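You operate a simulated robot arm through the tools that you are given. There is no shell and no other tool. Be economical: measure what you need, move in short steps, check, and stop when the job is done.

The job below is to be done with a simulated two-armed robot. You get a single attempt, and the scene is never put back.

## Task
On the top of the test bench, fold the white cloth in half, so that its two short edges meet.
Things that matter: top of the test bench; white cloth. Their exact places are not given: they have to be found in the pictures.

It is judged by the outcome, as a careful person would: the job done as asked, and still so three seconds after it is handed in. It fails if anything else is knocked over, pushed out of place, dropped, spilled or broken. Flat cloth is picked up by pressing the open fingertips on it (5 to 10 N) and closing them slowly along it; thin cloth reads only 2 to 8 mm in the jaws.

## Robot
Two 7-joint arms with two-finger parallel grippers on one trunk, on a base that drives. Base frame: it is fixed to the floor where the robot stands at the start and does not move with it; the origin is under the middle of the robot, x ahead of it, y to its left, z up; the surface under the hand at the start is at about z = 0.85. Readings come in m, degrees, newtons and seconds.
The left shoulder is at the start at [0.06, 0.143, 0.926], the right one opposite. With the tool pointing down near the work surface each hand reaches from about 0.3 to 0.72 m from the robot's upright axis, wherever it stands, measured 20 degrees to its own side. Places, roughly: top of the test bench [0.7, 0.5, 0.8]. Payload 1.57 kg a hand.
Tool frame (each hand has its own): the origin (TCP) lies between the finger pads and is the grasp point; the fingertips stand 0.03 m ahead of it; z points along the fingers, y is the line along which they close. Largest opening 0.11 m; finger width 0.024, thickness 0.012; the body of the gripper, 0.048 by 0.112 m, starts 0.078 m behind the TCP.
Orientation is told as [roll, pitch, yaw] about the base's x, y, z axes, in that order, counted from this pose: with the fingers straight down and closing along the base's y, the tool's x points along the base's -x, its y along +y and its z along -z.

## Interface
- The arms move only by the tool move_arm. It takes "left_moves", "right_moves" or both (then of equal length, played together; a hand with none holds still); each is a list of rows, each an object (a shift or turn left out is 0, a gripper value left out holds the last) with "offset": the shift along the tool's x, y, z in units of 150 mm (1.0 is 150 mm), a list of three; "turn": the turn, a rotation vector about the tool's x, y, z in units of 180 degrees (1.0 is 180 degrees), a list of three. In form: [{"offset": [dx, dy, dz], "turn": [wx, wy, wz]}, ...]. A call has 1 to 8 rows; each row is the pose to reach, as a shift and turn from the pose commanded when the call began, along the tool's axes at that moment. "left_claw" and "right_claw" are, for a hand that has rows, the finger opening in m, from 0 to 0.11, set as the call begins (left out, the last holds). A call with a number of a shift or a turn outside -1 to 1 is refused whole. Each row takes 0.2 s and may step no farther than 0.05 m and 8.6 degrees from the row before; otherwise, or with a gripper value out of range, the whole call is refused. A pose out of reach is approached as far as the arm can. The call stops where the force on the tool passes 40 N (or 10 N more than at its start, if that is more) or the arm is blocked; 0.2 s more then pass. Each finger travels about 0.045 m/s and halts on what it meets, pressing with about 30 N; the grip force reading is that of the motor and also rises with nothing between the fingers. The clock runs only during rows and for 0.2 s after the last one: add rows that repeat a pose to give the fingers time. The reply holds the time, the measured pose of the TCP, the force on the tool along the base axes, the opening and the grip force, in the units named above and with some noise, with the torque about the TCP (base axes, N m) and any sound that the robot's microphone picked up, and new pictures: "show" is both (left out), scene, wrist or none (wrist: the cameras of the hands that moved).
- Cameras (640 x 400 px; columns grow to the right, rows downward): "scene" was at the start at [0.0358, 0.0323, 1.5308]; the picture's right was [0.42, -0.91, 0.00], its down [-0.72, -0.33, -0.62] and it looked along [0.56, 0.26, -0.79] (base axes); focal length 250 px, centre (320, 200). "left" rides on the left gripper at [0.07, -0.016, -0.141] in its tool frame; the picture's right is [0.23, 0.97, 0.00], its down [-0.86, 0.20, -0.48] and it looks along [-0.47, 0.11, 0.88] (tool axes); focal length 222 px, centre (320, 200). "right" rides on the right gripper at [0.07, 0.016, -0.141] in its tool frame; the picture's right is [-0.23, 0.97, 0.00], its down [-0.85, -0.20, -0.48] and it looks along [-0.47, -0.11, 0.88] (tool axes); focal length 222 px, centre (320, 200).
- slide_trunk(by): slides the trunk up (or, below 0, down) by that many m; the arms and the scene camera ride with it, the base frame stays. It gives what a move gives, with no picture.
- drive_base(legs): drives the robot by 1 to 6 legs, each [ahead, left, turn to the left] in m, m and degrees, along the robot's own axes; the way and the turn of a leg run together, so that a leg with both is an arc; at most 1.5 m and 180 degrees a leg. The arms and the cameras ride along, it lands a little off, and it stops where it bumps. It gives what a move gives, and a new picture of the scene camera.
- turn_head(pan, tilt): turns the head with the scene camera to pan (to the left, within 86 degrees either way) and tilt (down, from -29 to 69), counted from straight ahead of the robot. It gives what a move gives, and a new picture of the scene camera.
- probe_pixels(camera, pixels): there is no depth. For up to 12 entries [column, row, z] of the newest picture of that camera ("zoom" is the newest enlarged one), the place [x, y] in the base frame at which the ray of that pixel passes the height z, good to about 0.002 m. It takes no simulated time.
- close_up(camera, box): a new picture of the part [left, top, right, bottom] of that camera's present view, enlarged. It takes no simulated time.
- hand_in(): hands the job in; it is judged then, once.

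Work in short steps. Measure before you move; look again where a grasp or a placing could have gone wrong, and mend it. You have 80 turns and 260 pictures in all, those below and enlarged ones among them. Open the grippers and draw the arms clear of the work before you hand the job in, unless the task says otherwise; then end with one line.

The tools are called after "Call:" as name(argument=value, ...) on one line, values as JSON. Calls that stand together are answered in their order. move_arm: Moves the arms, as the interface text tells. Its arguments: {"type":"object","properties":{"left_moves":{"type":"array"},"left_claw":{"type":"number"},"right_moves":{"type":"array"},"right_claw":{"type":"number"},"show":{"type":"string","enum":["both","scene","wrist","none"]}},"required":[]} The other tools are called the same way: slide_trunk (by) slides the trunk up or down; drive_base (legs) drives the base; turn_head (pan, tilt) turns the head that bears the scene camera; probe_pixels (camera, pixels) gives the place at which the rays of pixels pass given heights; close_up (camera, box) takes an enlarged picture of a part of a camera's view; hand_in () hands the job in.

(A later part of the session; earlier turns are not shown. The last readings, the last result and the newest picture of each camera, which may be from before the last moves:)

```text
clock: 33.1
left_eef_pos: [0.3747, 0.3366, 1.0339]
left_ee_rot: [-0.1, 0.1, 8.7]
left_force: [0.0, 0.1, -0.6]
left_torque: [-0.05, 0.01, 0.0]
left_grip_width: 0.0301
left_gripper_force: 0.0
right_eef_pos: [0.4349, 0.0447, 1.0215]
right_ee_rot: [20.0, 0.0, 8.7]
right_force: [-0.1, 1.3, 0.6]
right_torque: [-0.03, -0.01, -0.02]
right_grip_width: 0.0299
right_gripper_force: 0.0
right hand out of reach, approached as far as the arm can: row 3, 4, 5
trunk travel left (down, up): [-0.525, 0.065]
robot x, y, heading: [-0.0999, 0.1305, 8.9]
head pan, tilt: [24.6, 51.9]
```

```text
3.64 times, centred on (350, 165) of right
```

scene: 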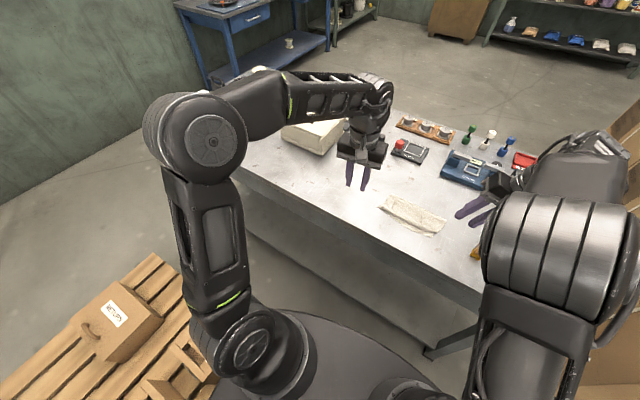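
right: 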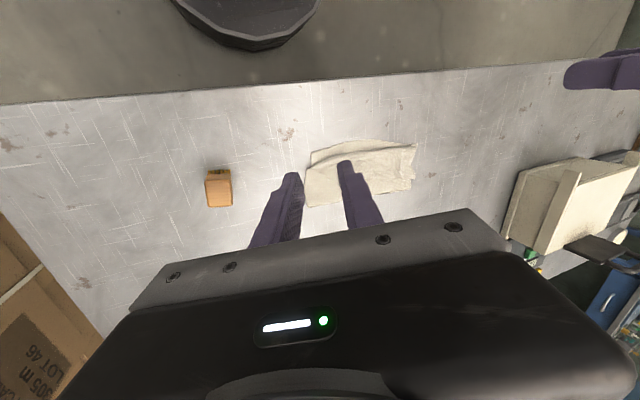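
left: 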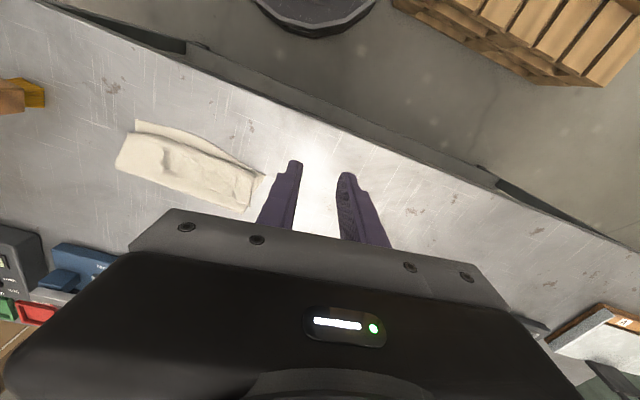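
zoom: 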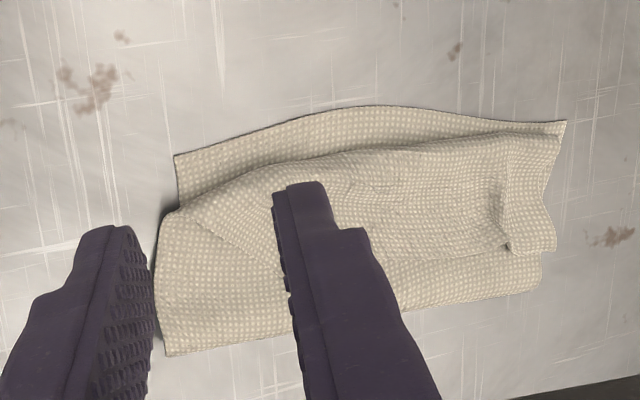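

Left view shows: A corner of the upper layer at zoom (515,340), folded back; B corner at (120,105) lies almost right; lower corners C (144,62), D (565,240). I probe these.

Call:
probe_pixels(camera="left", pixels=[[250.9, 206.3, 0.86], [127.5, 132.8, 0.86], [135, 119.4, 0.85], [266.6, 175, 0.85], [243, 214, 0.855], [115, 165.6, 0.855], [183.8, 143.8, 0.86], [193, 133.8, 0.85], [164, 168.8, 0.865], [208.8, 184.4, 0.86], [257, 176, 0.86]])

```text
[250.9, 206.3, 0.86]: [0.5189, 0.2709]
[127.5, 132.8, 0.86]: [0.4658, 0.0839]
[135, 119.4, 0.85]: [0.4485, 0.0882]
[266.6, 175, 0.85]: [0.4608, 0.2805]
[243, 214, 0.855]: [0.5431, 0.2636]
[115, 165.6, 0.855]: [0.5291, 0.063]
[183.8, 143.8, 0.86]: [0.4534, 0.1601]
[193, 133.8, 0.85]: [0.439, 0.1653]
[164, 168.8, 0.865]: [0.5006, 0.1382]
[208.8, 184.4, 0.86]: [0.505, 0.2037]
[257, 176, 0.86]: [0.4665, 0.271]
```

Lip edge runs from A (0.519,0.271) to the right tuft (0.50,0.138). I'll use the left hand, fingers wide open as a rake, to sweep this lip back toward the near edge; first I bring it above the spot, turned 16° to match the lip edge.

Call:
move_arm(left_moves=[{"offset": [-0.17, -0.2, 0], "turn": [0, 0, 0.03]}, {"offset": [-0.34, -0.4, 0], "turn": [0, 0, 0.06]}, {"offset": [-0.51, -0.6, 0.1], "turn": [0, 0, 0.09]}, {"offset": [-0.69, -0.8, 0.2], "turn": [0, 0, 0.09]}, {"offset": [-0.863, -1.0, 0.35], "turn": [0, 0, 0.09]}, {"offset": [-0.863, -1.0, 0.6], "turn": [0, 0, 0.09]}, {"offset": [-0.863, -1.0, 0.8], "turn": [0, 0, 0.09]}], left_claw=0.1, show="both")

```text
clock: 34.7
left_eef_pos: [0.5245, 0.204, 0.9154]
left_ee_rot: [0.0, 0.0, -7.6]
left_force: [0.1, -0.2, 0.4]
left_torque: [0.0, 0.04, 0.0]
left_grip_width: 0.1001
left_gripper_force: 0.1
left hand out of reach, approached as far as the arm can: row 5
right_eef_pos: [0.435, 0.0425, 1.0209]
right_ee_rot: [20.1, -0.1, 8.5]
right_force: [-0.8, 0.1, 1.0]
right_torque: [-0.03, -0.01, -0.03]
right_grip_width: 0.0302
right_gripper_force: 0.1
trunk travel left (down, up): [-0.525, 0.065]
robot x, y, heading: [-0.1013, 0.132, 8.5]
head pan, tilt: [24.6, 51.9]
```

scene: 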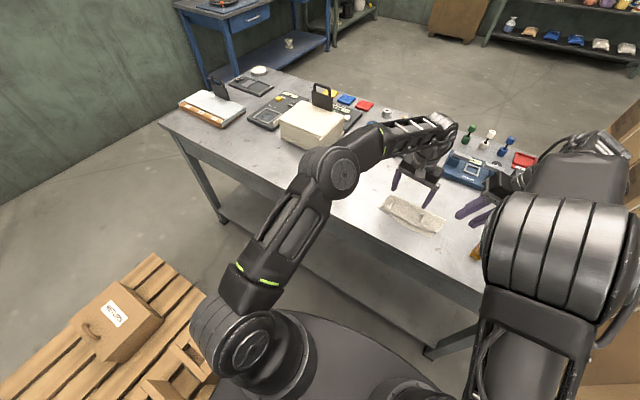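
left: 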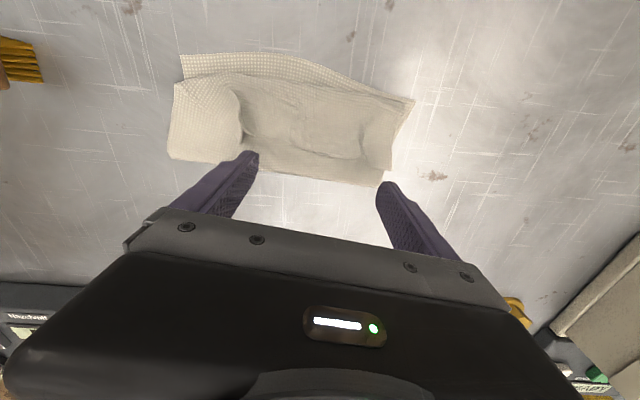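

Call:
close_up(camera="left", box=[150, 40, 430, 215])

```text
2.29 times, centred on (290, 128) of left
```

zoom: 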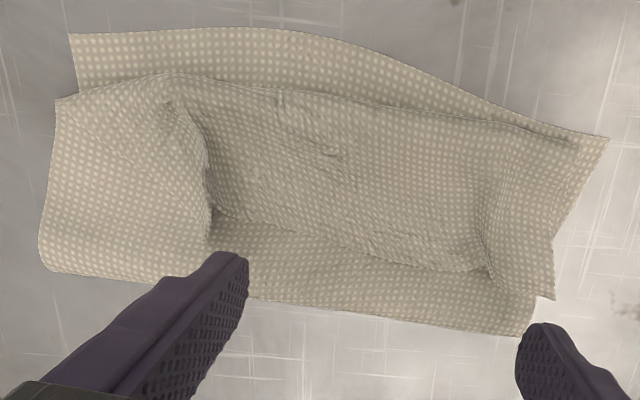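

Lip edge runs just in front of the open fingertips. I move 10 mm further out, lower to light contact just behind the lip edge.

Call:
move_arm(left_moves=[{"offset": [-0.067, 0, 0]}, {"offset": [-0.067, 0, 0.12]}, {"offset": [-0.067, 0, 0.19]}, {"offset": [-0.067, 0, 0.21]}], show="wrist")

Call:
close_up(camera="left", box=[150, 40, 430, 215])

```text
clock: 35.7
left_eef_pos: [0.5344, 0.2052, 0.8838]
left_ee_rot: [0.1, 0.0, -7.7]
left_force: [0.1, -0.1, 0.0]
left_torque: [0.0, 0.0, -0.03]
left_grip_width: 0.0998
left_gripper_force: 0.0
right_eef_pos: [0.4353, 0.0434, 1.0217]
right_ee_rot: [20.1, -0.1, 8.4]
right_force: [-0.4, -0.5, 0.7]
right_torque: [0.0, 0.01, 0.06]
right_grip_width: 0.03
right_gripper_force: 0.1
trunk travel left (down, up): [-0.525, 0.065]
robot x, y, heading: [-0.1, 0.1287, 8.4]
head pan, tilt: [24.6, 51.9]
```

left: 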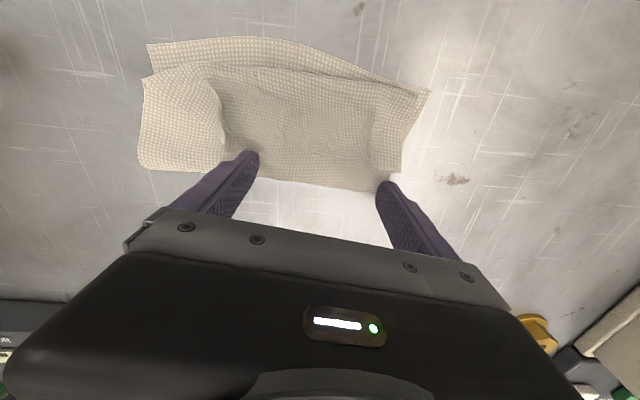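

```text
2.29 times, centred on (290, 128) of left
```

zoom: 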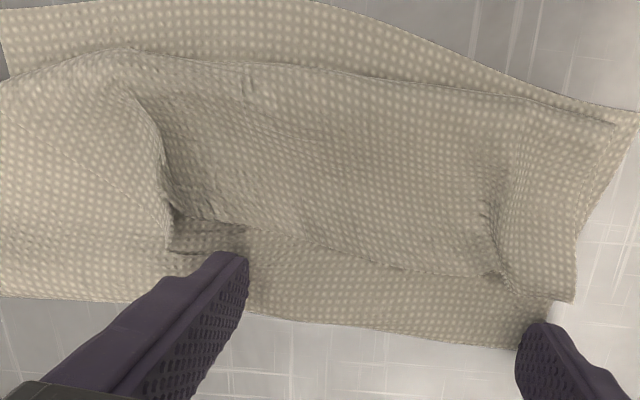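

Tips are right behind the lip edge. I sweep 60 mm toward the near edge at this height and look.

Call:
move_arm(left_moves=[{"offset": [0.0, 0, 0.012]}, {"offset": [0.1, 0, 0.012]}, {"offset": [0.2, 0, 0.012]}, {"offset": [0.3, 0, 0.012]}, {"offset": [0.4, 0, 0.012]}], show="wrist")

Call:
close_up(camera="scene", box=[356, 170, 484, 250])

```text
clock: 36.9
left_eef_pos: [0.4741, 0.2128, 0.8826]
left_ee_rot: [0.1, 0.1, -7.6]
left_force: [0.0, -0.7, 1.8]
left_torque: [0.07, -0.01, -0.03]
left_grip_width: 0.0998
left_gripper_force: 0.1
right_eef_pos: [0.433, 0.0432, 1.0218]
right_ee_rot: [20.0, -0.2, 8.5]
right_force: [0.4, -0.1, -0.4]
right_torque: [-0.02, -0.01, 0.02]
right_grip_width: 0.0299
right_gripper_force: 0.0
trunk travel left (down, up): [-0.525, 0.065]
robot x, y, heading: [-0.0974, 0.1307, 8.5]
head pan, tilt: [24.6, 51.9]
```

left: 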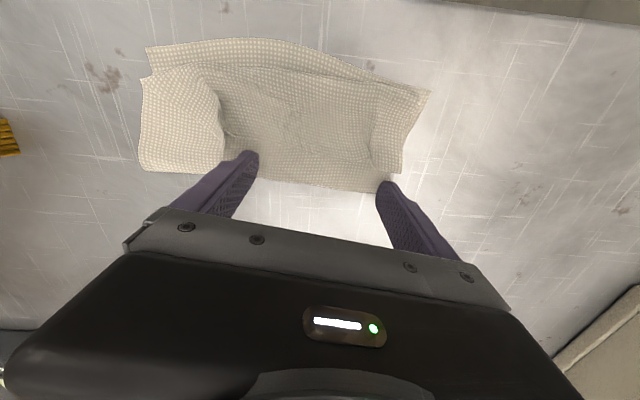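

```text
5.00 times, centred on (420, 210) of scene
```

zoom: 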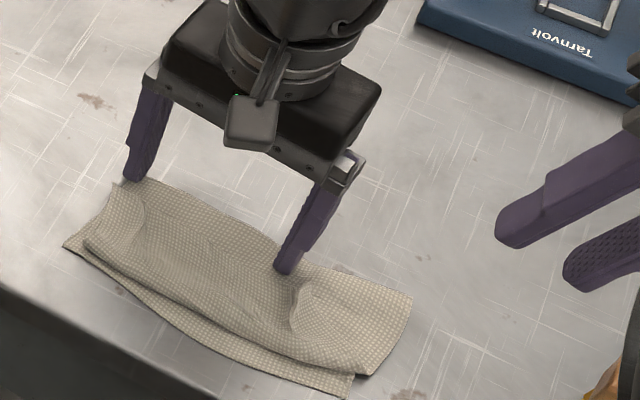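

The sweep dragged the whole stack 6 cm toward the robot (near edge now close to the table edge), without unrolling the lip. I press a little more firmly and drag it back out by the same way.

Call:
move_arm(left_moves=[{"offset": [0, 0, 0.012]}, {"offset": [-0.1, 0, 0.014]}, {"offset": [-0.2, 0, 0.014]}, {"offset": [-0.3, 0, 0.014]}, {"offset": [-0.4, 0, 0.014]}, {"offset": [-0.5, 0, 0.014]}], show="wrist")

Call:
close_up(camera="scene", box=[356, 170, 484, 250])

```text
clock: 38.3
left_eef_pos: [0.5494, 0.2013, 0.8803]
left_ee_rot: [0.0, -0.2, -7.5]
left_force: [-3.4, 0.6, 20.5]
left_torque: [0.69, 0.16, 0.08]
left_grip_width: 0.1
left_gripper_force: 0.2
right_eef_pos: [0.4339, 0.0421, 1.0234]
right_ee_rot: [20.0, -0.2, 8.6]
right_force: [-0.2, -0.6, 0.2]
right_torque: [0.06, 0.0, 0.01]
right_grip_width: 0.03
right_gripper_force: 0.1
trunk travel left (down, up): [-0.525, 0.065]
robot x, y, heading: [-0.0974, 0.1295, 8.5]
head pan, tilt: [24.6, 51.9]
```

left: 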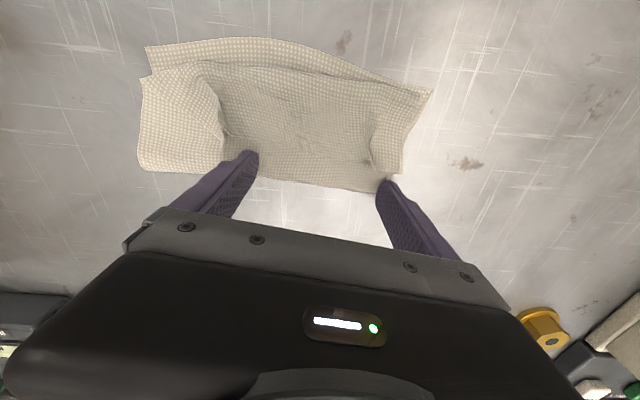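

```text
5.00 times, centred on (420, 210) of scene
```

zoom: 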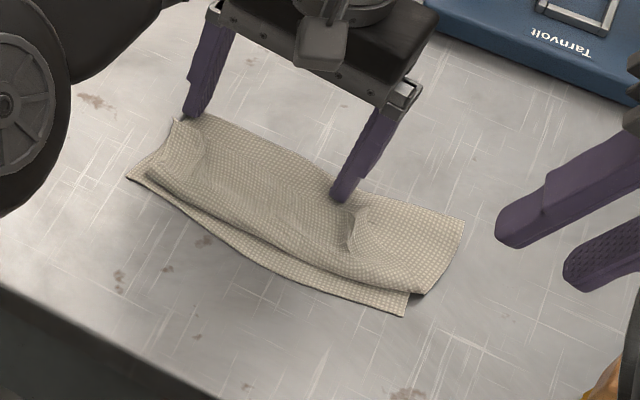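

The stack dragged back intact. Now I'll pinch the two standing tufts on the lip and lift the lip over. I raise the left hand aside to measure the tufts.

Call:
move_arm(left_moves=[{"offset": [0, 0, -0.2]}, {"offset": [0.1, 0.2, -0.45]}, {"offset": [0.2, 0.4, -0.5]}], right_moves=[{"offset": [0, 0, 0], "turn": [0.025, 0, 0]}, {"offset": [0, 0, 0], "turn": [0.05, 0, 0]}, {"offset": [0, 0, 0], "turn": [0.056, 0, 0]}], left_claw=0.03)

Call:
close_up(camera="scene", box=[374, 182, 458, 236])

Call:
close_up(camera="left", box=[80, 60, 400, 260])

```text
refused: row 2 steps farther than a row can; nothing moved
```

```text
7.41 times, centred on (416, 209) of scene
```

zoom: 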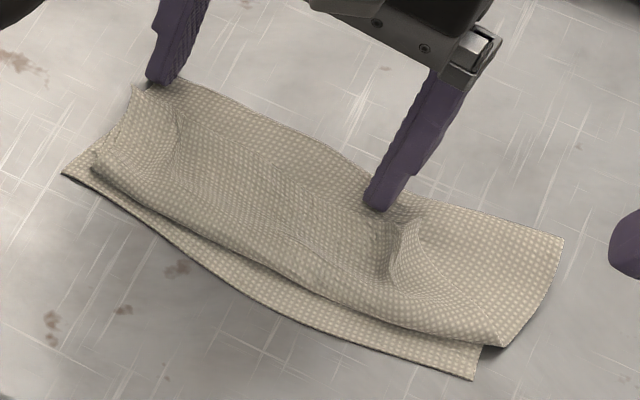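

```text
2.00 times, centred on (240, 160) of left
```

zoom: 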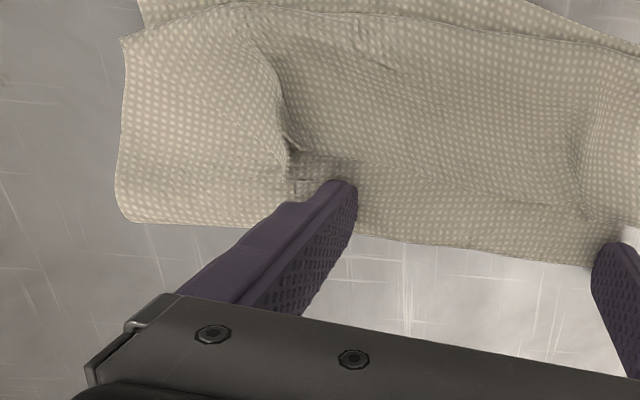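

A step was too long; I repeat with shorter ones.

Call:
move_arm(left_moves=[{"offset": [0, 0, -0.2]}, {"offset": [0.05, 0.15, -0.4]}, {"offset": [0.12, 0.35, -0.5]}, {"offset": [0.2, 0.5, -0.5]}], right_moves=[{"offset": [0, 0, 0], "turn": [0.02, 0, 0]}, {"offset": [0, 0, 0], "turn": [0.04, 0, 0]}, {"offset": [0, 0, 0], "turn": [0.056, 0, 0]}, {"offset": [0, 0, 0], "turn": [0.056, 0, 0]}], left_claw=0.03)

Call:
close_up(camera="left", box=[80, 60, 400, 260])

Call:
close_up(camera="scene", box=[374, 182, 458, 236])

```text
clock: 39.3
left_eef_pos: [0.5293, 0.2837, 0.9549]
left_ee_rot: [0.0, 0.1, -7.7]
left_force: [-1.4, -0.1, 0.4]
left_torque: [0.01, 0.03, -0.01]
left_grip_width: 0.03
left_gripper_force: 0.1
right_eef_pos: [0.4355, 0.0432, 1.0231]
right_ee_rot: [9.9, 0.0, 8.5]
right_force: [0.3, 0.5, 0.4]
right_torque: [-0.02, 0.02, 0.01]
right_grip_width: 0.0302
right_gripper_force: 0.0
trunk travel left (down, up): [-0.525, 0.065]
robot x, y, heading: [-0.0937, 0.1292, 8.5]
head pan, tilt: [24.6, 51.9]
```

scene: 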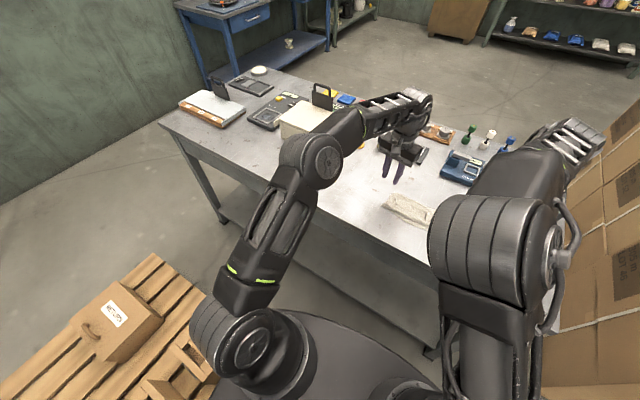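
right: 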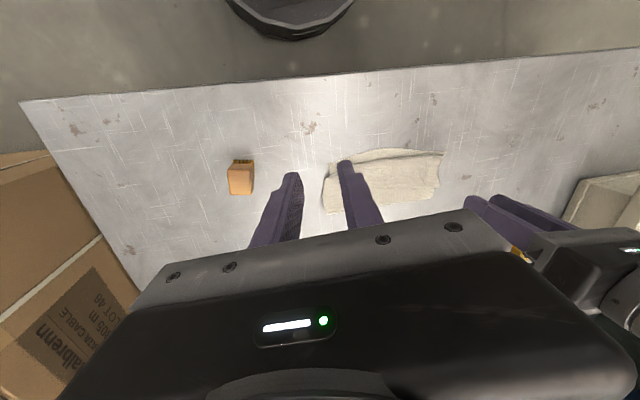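
left: 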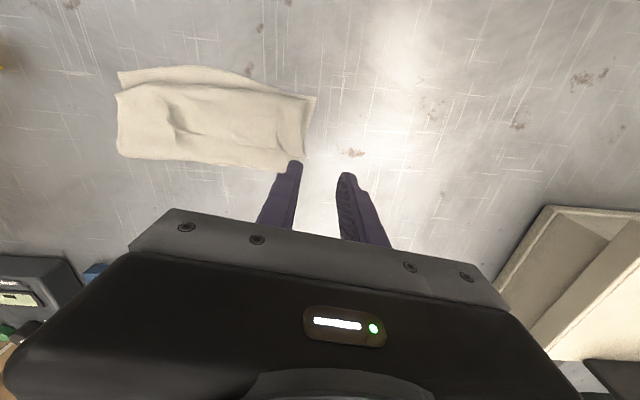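

```text
2.00 times, centred on (240, 160) of left
```

zoom: 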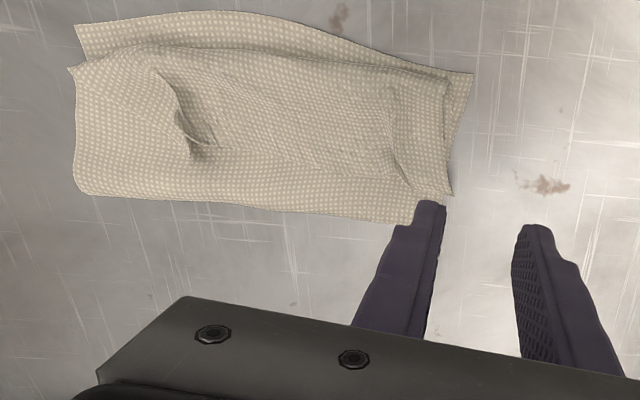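

```text
7.41 times, centred on (416, 209) of scene
```

zoom: 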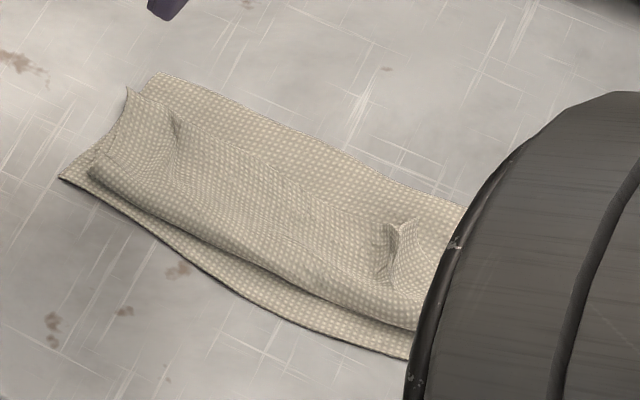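

I probe the tufts: left ridge near left-view (282,150), corner A (306.5,157.5), right tuft (185,132) and (172,118).

Call:
probe_pixels(camera="left", pixels=[[282, 150, 0.86], [306.5, 157.5, 0.86], [185, 132.5, 0.86], [172, 118, 0.865], [230, 142, 0.86], [304, 108, 0.86], [113, 94, 0.86], [118, 72, 0.85], [316, 97, 0.85], [119, 155, 0.855], [287, 170, 0.855]])

```text
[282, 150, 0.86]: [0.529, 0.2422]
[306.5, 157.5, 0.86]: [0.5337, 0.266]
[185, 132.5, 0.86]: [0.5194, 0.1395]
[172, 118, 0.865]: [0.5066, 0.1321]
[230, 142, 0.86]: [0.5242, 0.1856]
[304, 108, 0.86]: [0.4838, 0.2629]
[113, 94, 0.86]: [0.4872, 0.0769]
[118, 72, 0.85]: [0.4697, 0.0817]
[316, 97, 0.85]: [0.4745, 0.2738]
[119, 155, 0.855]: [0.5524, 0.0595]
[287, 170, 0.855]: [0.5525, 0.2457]
```

The tufts are too close together for both hands, so I'll pinch the lip edge at its middle (≈0.524, 0.19) with the left hand alone, tilted 20° so only the near corner of the pads touches the lip.

Call:
move_arm(left_moves=[{"offset": [0, -0.16, 0], "turn": [0, -0.037, 0]}, {"offset": [0, -0.32, 0], "turn": [0, -0.074, 0]}, {"offset": [0, -0.48, 0.1], "turn": [0, -0.111, 0]}, {"offset": [0, -0.63, 0.25], "turn": [0, -0.111, 0]}, {"offset": [0, -0.63, 0.4], "turn": [0, -0.111, 0]}], show="wrist")

Call:
close_up(camera="left", box=[160, 60, 480, 260])

```text
clock: 40.5
left_eef_pos: [0.5164, 0.1873, 0.8939]
left_ee_rot: [-0.1, -20.1, -7.5]
left_force: [0.0, -0.3, 0.2]
left_torque: [0.03, -0.01, 0.0]
left_grip_width: 0.0299
left_gripper_force: 0.1
right_eef_pos: [0.4353, 0.0434, 1.0234]
right_ee_rot: [9.9, -0.1, 8.6]
right_force: [-0.2, -1.0, -0.7]
right_torque: [0.0, 0.03, 0.02]
right_grip_width: 0.0301
right_gripper_force: 0.1
trunk travel left (down, up): [-0.525, 0.065]
robot x, y, heading: [-0.0962, 0.1322, 8.8]
head pan, tilt: [24.6, 51.9]
```

left: 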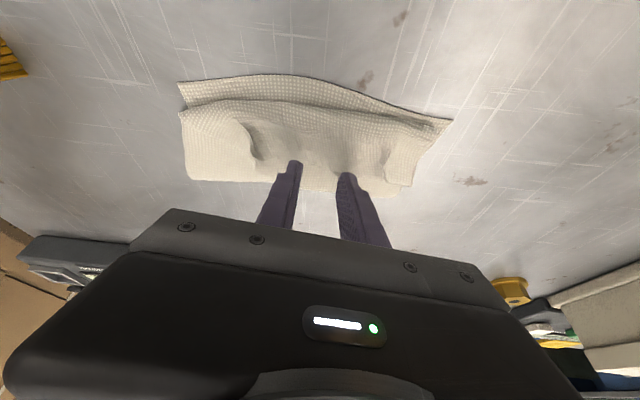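

```text
2.00 times, centred on (320, 160) of left
```

zoom: 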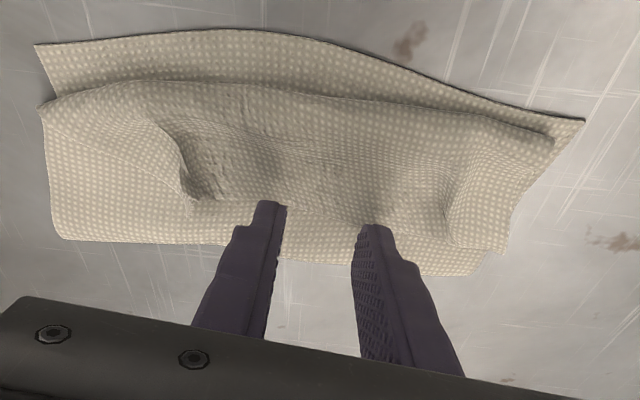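

The tips are right at the lip edge (zoom row ≈222). I shift 5 mm inward and lower to light contact.

Call:
move_arm(left_moves=[{"offset": [0.031, 0, -0.011]}, {"offset": [0.045, 0, 0.025]}, {"offset": [0.051, 0, 0.042]}], show="none")

```text
clock: 41.3
left_eef_pos: [0.5108, 0.1866, 0.8871]
left_ee_rot: [0.0, -20.0, -7.8]
left_force: [1.4, 0.3, 0.0]
left_torque: [0.01, 0.01, -0.01]
left_grip_width: 0.0301
left_gripper_force: 0.1
right_eef_pos: [0.4351, 0.0438, 1.022]
right_ee_rot: [9.9, -0.1, 8.6]
right_force: [-1.1, -0.8, -0.7]
right_torque: [0.02, 0.0, -0.03]
right_grip_width: 0.0299
right_gripper_force: 0.1
trunk travel left (down, up): [-0.525, 0.065]
robot x, y, heading: [-0.0995, 0.1266, 8.6]
head pan, tilt: [24.6, 51.9]
```

No contact yet; lower 3.5 mm more.

Call:
move_arm(left_moves=[{"offset": [0.003, 0, 0.009]}, {"offset": [0.006, 0, 0.016]}, {"offset": [0.008, 0, 0.022]}], show="none")

```text
clock: 42.1
left_eef_pos: [0.5112, 0.1871, 0.8846]
left_ee_rot: [0.0, -20.1, -7.6]
left_force: [-0.8, -0.1, 8.6]
left_torque: [-0.02, 0.03, -0.02]
left_grip_width: 0.0301
left_gripper_force: 0.0
right_eef_pos: [0.4344, 0.0432, 1.0228]
right_ee_rot: [9.9, -0.1, 8.5]
right_force: [-0.2, -0.5, 0.2]
right_torque: [0.0, 0.02, 0.01]
right_grip_width: 0.03
right_gripper_force: 0.0
trunk travel left (down, up): [-0.525, 0.065]
robot x, y, heading: [-0.0976, 0.1303, 8.5]
head pan, tilt: [24.6, 51.9]
```

8.6 N of contact. I close in two stages.

Call:
move_arm(left_moves=[{"offset": [0, 0, 0]}, {"offset": [0, 0, 0]}], left_claw=0.015, show="none")

Call:
move_arm(left_moves=[{"offset": [0, 0, 0]}, {"offset": [0, 0, 0]}, {"offset": [0, 0, 0]}], left_claw=0.0, show="none")

Call:
close_up(camera="left", box=[160, 60, 480, 260])

```text
clock: 42.7
left_eef_pos: [0.5122, 0.1882, 0.8846]
left_ee_rot: [0.0, -20.3, -7.6]
left_force: [1.2, 0.2, 14.9]
left_torque: [-0.01, -0.04, 0.0]
left_grip_width: 0.0147
left_gripper_force: 0.0
right_eef_pos: [0.4342, 0.0436, 1.0232]
right_ee_rot: [9.9, 0.0, 8.4]
right_force: [-0.1, 0.8, 0.8]
right_torque: [-0.04, 0.02, 0.03]
right_grip_width: 0.0299
right_gripper_force: 0.0
trunk travel left (down, up): [-0.525, 0.065]
robot x, y, heading: [-0.0977, 0.1329, 8.6]
head pan, tilt: [24.6, 51.9]
```

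```text
clock: 43.5
left_eef_pos: [0.5121, 0.1886, 0.8841]
left_ee_rot: [0.0, -20.2, -7.6]
left_force: [1.9, -0.7, 19.8]
left_torque: [-0.07, -0.05, 0.01]
left_grip_width: 0.0026
left_gripper_force: 24.1
right_eef_pos: [0.4338, 0.0422, 1.0232]
right_ee_rot: [9.9, -0.2, 8.5]
right_force: [0.1, 0.6, -0.6]
right_torque: [0.02, -0.02, 0.01]
right_grip_width: 0.0299
right_gripper_force: 0.0
trunk travel left (down, up): [-0.525, 0.065]
robot x, y, heading: [-0.1008, 0.1285, 8.7]
head pan, tilt: [24.6, 51.9]
```

```text
2.00 times, centred on (320, 160) of left
```

zoom: 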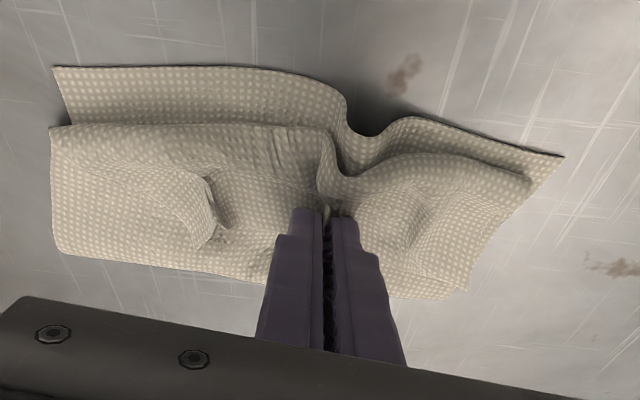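

It gripped 2.6 mm, though lower layers also buckled beneath. I lift 4 cm and look at what is held.

Call:
move_arm(left_moves=[{"offset": [-0.05, 0, -0.13]}, {"offset": [-0.1, 0, -0.26]}], show="both")

Call:
close_up(camera="left", box=[160, 60, 480, 260])

Call:
close_up(camera="scene", box=[356, 170, 484, 250])

```text
clock: 44.1
left_eef_pos: [0.5123, 0.1883, 0.9246]
left_ee_rot: [0.0, -19.9, -7.7]
left_force: [-0.9, 0.3, 0.6]
left_torque: [-0.01, -0.01, 0.02]
left_grip_width: 0.0023
left_gripper_force: 23.4
right_eef_pos: [0.4352, 0.0432, 1.0223]
right_ee_rot: [9.9, -0.1, 8.5]
right_force: [0.3, 0.2, -0.8]
right_torque: [-0.01, -0.02, 0.01]
right_grip_width: 0.0299
right_gripper_force: 0.1
trunk travel left (down, up): [-0.525, 0.065]
robot x, y, heading: [-0.095, 0.1322, 8.7]
head pan, tilt: [24.6, 51.9]
```

scene: 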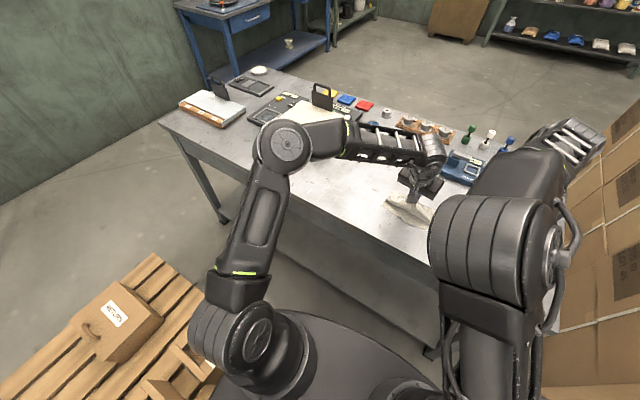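
left: 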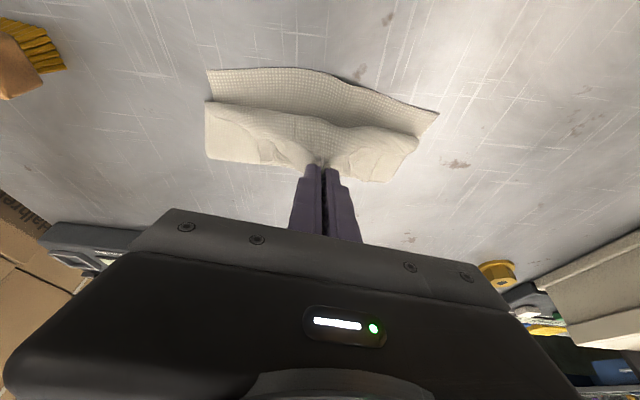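

```text
2.00 times, centred on (320, 160) of left
```

zoom: 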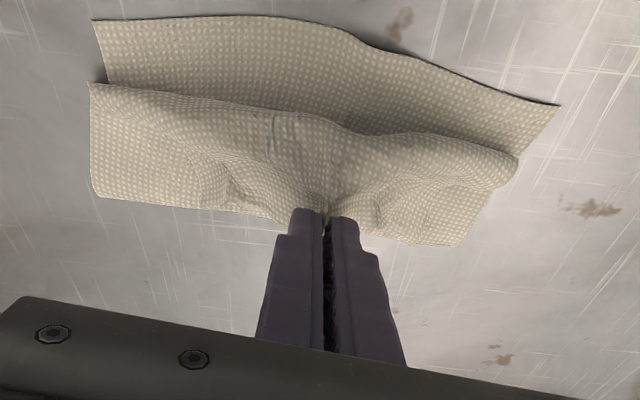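

```text
5.00 times, centred on (420, 210) of scene
```

zoom: 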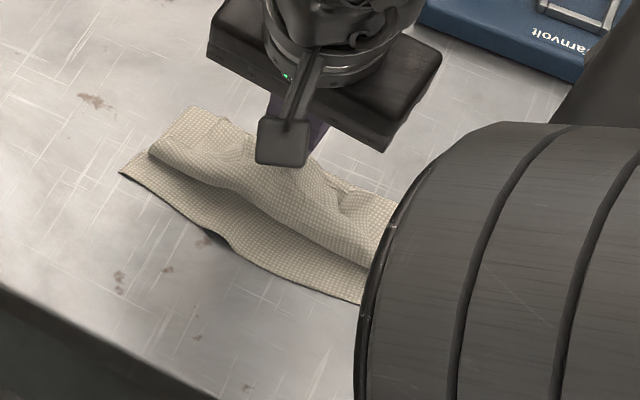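

Only the lip is held. I raise it so the upper layer straightens, then carry it back over in a taut arc past the near edge, tilting forward to 44°.

Call:
move_arm(left_moves=[{"offset": [-0.121, 0.009, -0.177], "turn": [0, -0.0222, 0]}, {"offset": [-0.207, 0.013, -0.353], "turn": [0, -0.0444, 0]}, {"offset": [-0.08, -0.005, -0.426], "turn": [0, -0.0667, 0]}, {"offset": [0.081, -0.022, -0.406], "turn": [0, -0.0889, 0]}, {"offset": [0.263, -0.04, -0.321], "turn": [0, -0.1111, 0]}, {"offset": [0.427, -0.054, -0.193], "turn": [0, -0.1333, 0]}, {"offset": [0.532, -0.061, -0.055], "turn": [0, -0.1333, 0]}], show="both")

Call:
close_up(camera="left", box=[160, 60, 480, 260])

Call:
close_up(camera="scene", box=[356, 170, 484, 250])

```text
clock: 45.7
left_eef_pos: [0.4322, 0.1893, 0.9062]
left_ee_rot: [-0.2, -44.1, -7.7]
left_force: [-0.2, -0.1, -0.4]
left_torque: [0.0, -0.01, -0.01]
left_grip_width: 0.0023
left_gripper_force: 24.0
right_eef_pos: [0.4356, 0.0423, 1.0226]
right_ee_rot: [9.9, -0.1, 8.4]
right_force: [-0.1, -0.3, 0.6]
right_torque: [-0.04, -0.01, -0.02]
right_grip_width: 0.0304
right_gripper_force: 0.1
trunk travel left (down, up): [-0.525, 0.065]
robot x, y, heading: [-0.0946, 0.1328, 8.9]
head pan, tilt: [24.6, 51.9]
```

scene: 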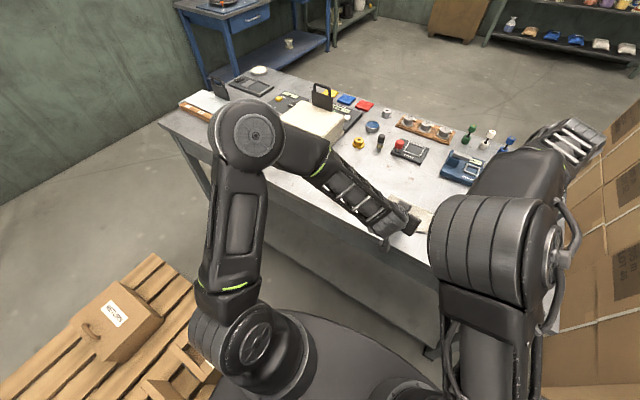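
left: 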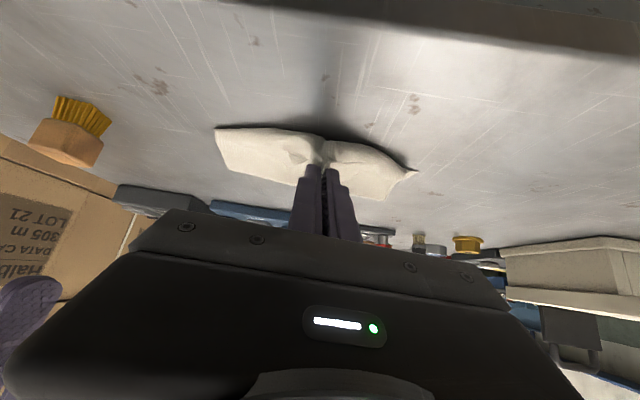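

```text
2.00 times, centred on (320, 160) of left
```

zoom: 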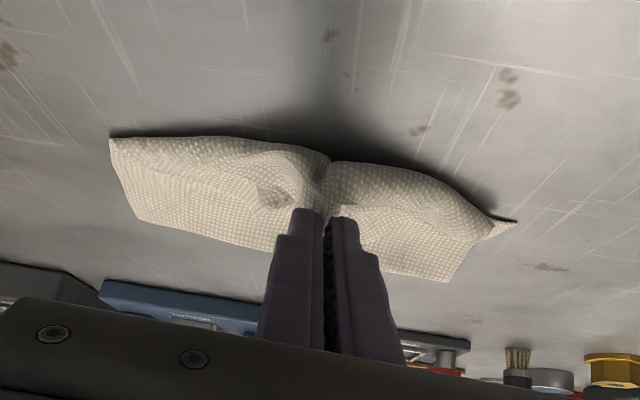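

```text
5.00 times, centred on (420, 210) of scene
```

zoom: 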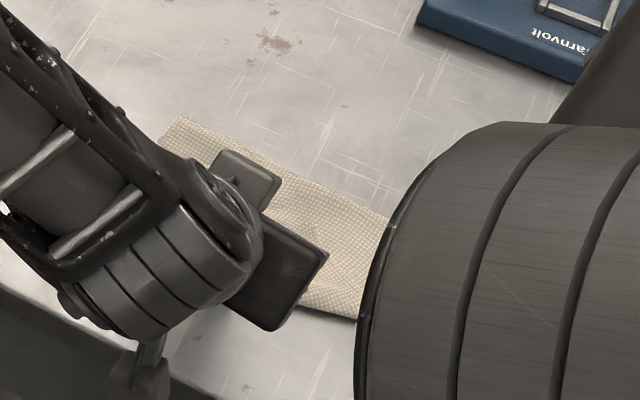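

The corners look close to the near edge now. I pull another 28 mm toward the robot and lower 13 mm to straighten the middle.

Call:
move_arm(left_moves=[{"offset": [0.097, -0.012, -0.034]}, {"offset": [0.194, -0.025, -0.068]}], show="wrist")

Call:
close_up(camera="right", box=[280, 80, 480, 205])

```text
clock: 46.3
left_eef_pos: [0.4051, 0.1916, 0.8933]
left_ee_rot: [0.0, -43.9, -7.5]
left_force: [-0.3, 0.3, 0.2]
left_torque: [-0.01, -0.02, 0.01]
left_grip_width: 0.0022
left_gripper_force: 23.5
right_eef_pos: [0.4347, 0.0432, 1.024]
right_ee_rot: [10.0, -0.1, 8.5]
right_force: [0.4, 0.5, 0.9]
right_torque: [0.03, -0.02, 0.04]
right_grip_width: 0.0301
right_gripper_force: 0.2
trunk travel left (down, up): [-0.525, 0.065]
robot x, y, heading: [-0.0971, 0.1288, 8.6]
head pan, tilt: [24.6, 51.9]
```

left: 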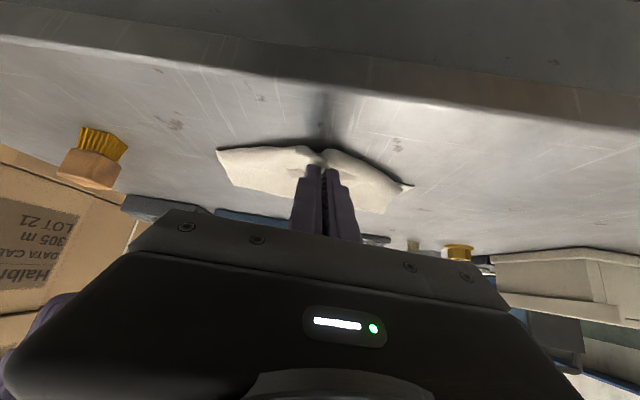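

```text
3.20 times, centred on (380, 142) of right
```

zoom: 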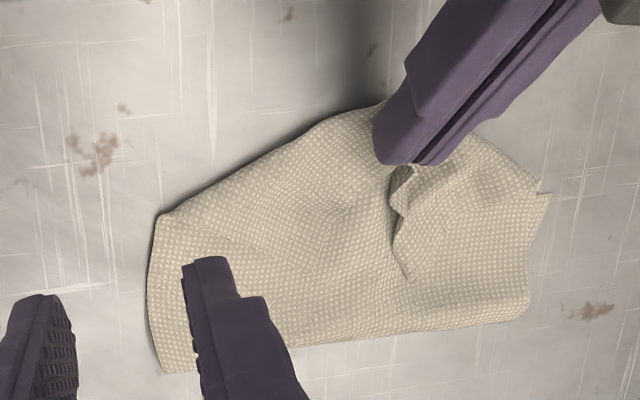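

The pinched middle is still folded back: this grip always leaves a lip. A better grip is with the fingers closing across the edge (hand turned 90°), so that forward tilt makes the cloth leave the jaws in the right direction. I first unfold the cloth again with the left hand.

Call:
move_arm(left_moves=[{"offset": [-0.264, 0.015, -0.117], "turn": [0, 0.0306, 0]}, {"offset": [-0.576, 0.045, -0.12], "turn": [0, 0.0611, 0]}, {"offset": [-0.868, 0.081, -0.033], "turn": [0, 0.0917, 0]}], show="none")

```text
clock: 47.1
left_eef_pos: [0.4971, 0.1902, 0.9861]
left_ee_rot: [0.0, -27.3, -7.7]
left_force: [0.5, 0.1, 0.0]
left_torque: [0.02, 0.02, 0.02]
left_grip_width: 0.0022
left_gripper_force: 23.5
right_eef_pos: [0.4363, 0.0433, 1.0218]
right_ee_rot: [9.9, 0.0, 8.5]
right_force: [-0.3, -0.3, 0.3]
right_torque: [-0.05, 0.0, 0.0]
right_grip_width: 0.0302
right_gripper_force: 0.0
trunk travel left (down, up): [-0.525, 0.065]
robot x, y, heading: [-0.1005, 0.1282, 8.3]
head pan, tilt: [24.6, 51.9]
```

Continue forward and down to lay the far edge out.

Call:
move_arm(left_moves=[{"offset": [-0.264, 0.04, 0.136], "turn": [0, 0.0306, 0]}, {"offset": [-0.513, 0.08, 0.302], "turn": [0, 0.0611, 0]}, {"offset": [-0.672, 0.112, 0.498], "turn": [0, 0.0917, 0]}, {"offset": [-0.781, 0.138, 0.719], "turn": [0, 0.1222, 0]}, {"offset": [-0.839, 0.161, 0.966], "turn": [0, 0.152, 0]}], show="both")

Call:
close_up(camera="scene", box=[356, 150, 484, 250])

```text
clock: 48.3
left_eef_pos: [0.5799, 0.2065, 0.9286]
left_ee_rot: [-0.1, -6.0, -7.4]
left_force: [0.2, 1.2, 0.3]
left_torque: [-0.05, 0.02, -0.01]
left_grip_width: 0.0023
left_gripper_force: 23.4
left hand out of reach, approached as far as the arm can: row 3, 4, 5
right_eef_pos: [0.4343, 0.0438, 1.0218]
right_ee_rot: [9.9, -0.1, 8.5]
right_force: [-0.5, -0.9, -0.1]
right_torque: [0.0, 0.01, -0.04]
right_grip_width: 0.0299
right_gripper_force: 0.0
trunk travel left (down, up): [-0.525, 0.065]
robot x, y, heading: [-0.0997, 0.1313, 8.5]
head pan, tilt: [24.6, 51.9]
```

scene: 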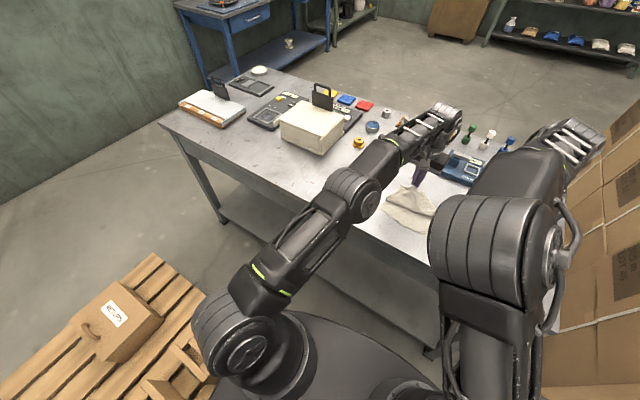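
left: 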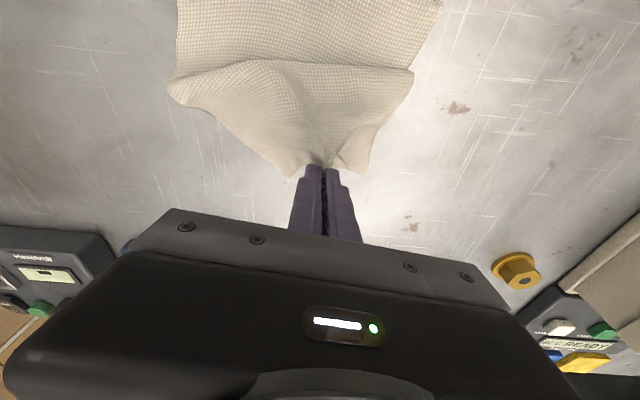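

```text
4.00 times, centred on (420, 200) of scene
```

zoom: 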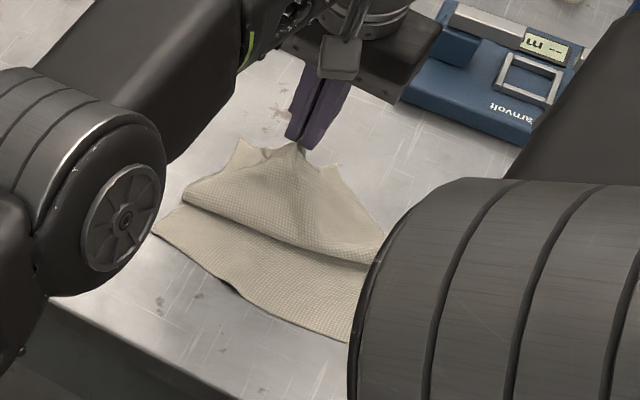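

Out of reach because the base is 0.1 m back. I drive the base forward 0.09 m, which carries the edge further out.

Call:
drive_base(legs=[[0.09, 0, 0]])

Call:
close_up(camera="left", box=[100, 0, 500, 250])

```text
clock: 49.4
left_eef_pos: [0.67, 0.2181, 0.9281]
left_ee_rot: [-0.1, -5.9, -7.4]
left_force: [0.3, 0.3, -0.3]
left_torque: [-0.01, 0.06, -0.02]
left_grip_width: 0.0024
left_gripper_force: 23.2
right_eef_pos: [0.5249, 0.0558, 1.0218]
right_ee_rot: [9.9, 0.0, 8.4]
right_force: [-0.5, -0.1, -0.4]
right_torque: [0.01, 0.08, 0.02]
right_grip_width: 0.0296
right_gripper_force: 0.0
trunk travel left (down, up): [-0.525, 0.065]
robot x, y, heading: [-0.0111, 0.1476, 8.3]
head pan, tilt: [24.6, 51.9]
```

scene: 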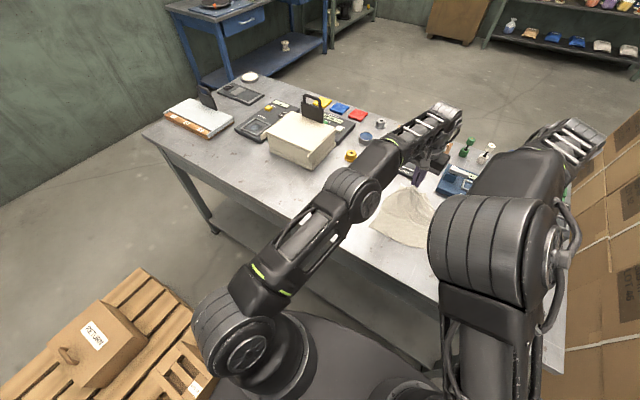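

```text
1.60 times, centred on (300, 125) of left
```

zoom: 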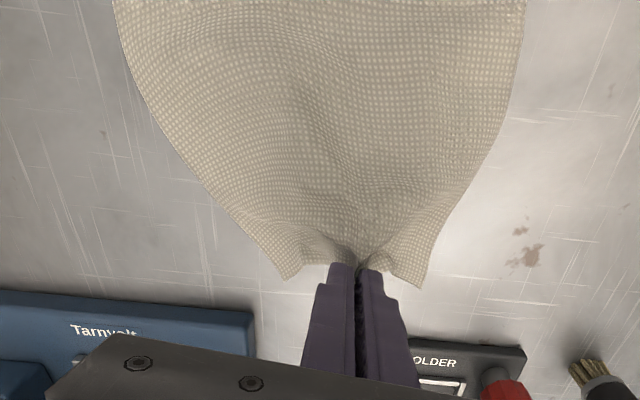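

The cloth is spread out again. I lower the left hand to the table (allowing for its command being beyond the actual pose), and open it.

Call:
move_arm(left_moves=[{"offset": [0.3, 0, -0.1]}, {"offset": [0.6, 0, -0.1]}, {"offset": [0.6, 0, 0.1]}, {"offset": [0.6, 0, 0.18]}], show="none")

```text
clock: 50.4
left_eef_pos: [0.5829, 0.2298, 0.8913]
left_ee_rot: [0.1, -6.0, -7.5]
left_force: [-0.1, 0.1, 0.4]
left_torque: [0.01, 0.01, -0.03]
left_grip_width: 0.0025
left_gripper_force: 24.2
right_eef_pos: [0.5241, 0.0548, 1.0223]
right_ee_rot: [9.9, -0.1, 8.4]
right_force: [0.3, -0.4, 0.4]
right_torque: [0.0, -0.05, 0.01]
right_grip_width: 0.0301
right_gripper_force: 0.1
trunk travel left (down, up): [-0.525, 0.065]
robot x, y, heading: [-0.0091, 0.1412, 8.3]
head pan, tilt: [24.6, 51.9]
```

The command had been clamped to the actual pose, so the hand went back. I bring it forward 0.1 m again and set it down.

Call:
move_arm(left_moves=[{"offset": [-0.15, 0.01, -0.2]}, {"offset": [-0.4, 0, -0.3]}, {"offset": [-0.6, -0.03, -0.25]}, {"offset": [-0.7, -0.05, -0.1]}, {"offset": [-0.72, -0.06, 0.04]}], show="none")

Call:
close_up(camera="left", box=[100, 0, 500, 250])

```text
clock: 51.6
left_eef_pos: [0.6741, 0.2059, 0.8982]
left_ee_rot: [0.0, -5.9, -7.5]
left_force: [0.3, -0.4, 0.3]
left_torque: [0.0, -0.01, -0.02]
left_grip_width: 0.0024
left_gripper_force: 23.5
left hand out of reach, approached as far as the arm can: row 3, 4, 5
right_eef_pos: [0.5238, 0.0549, 1.0225]
right_ee_rot: [10.0, -0.1, 8.4]
right_force: [0.6, 0.2, 0.7]
right_torque: [0.05, 0.0, 0.03]
right_grip_width: 0.0298
right_gripper_force: 0.0
trunk travel left (down, up): [-0.525, 0.065]
robot x, y, heading: [-0.0088, 0.1445, 8.5]
head pan, tilt: [24.6, 51.9]
```

```text
1.60 times, centred on (300, 125) of left
```

zoom: 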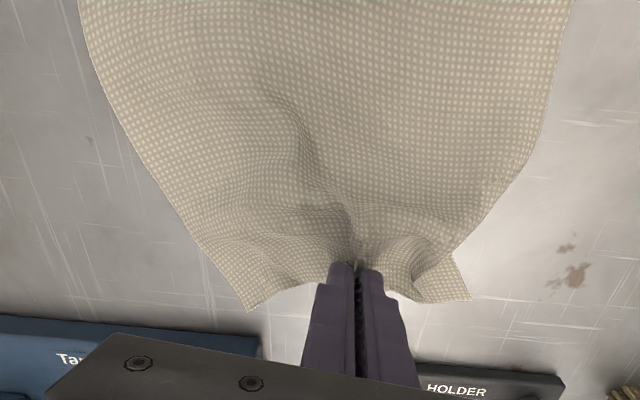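

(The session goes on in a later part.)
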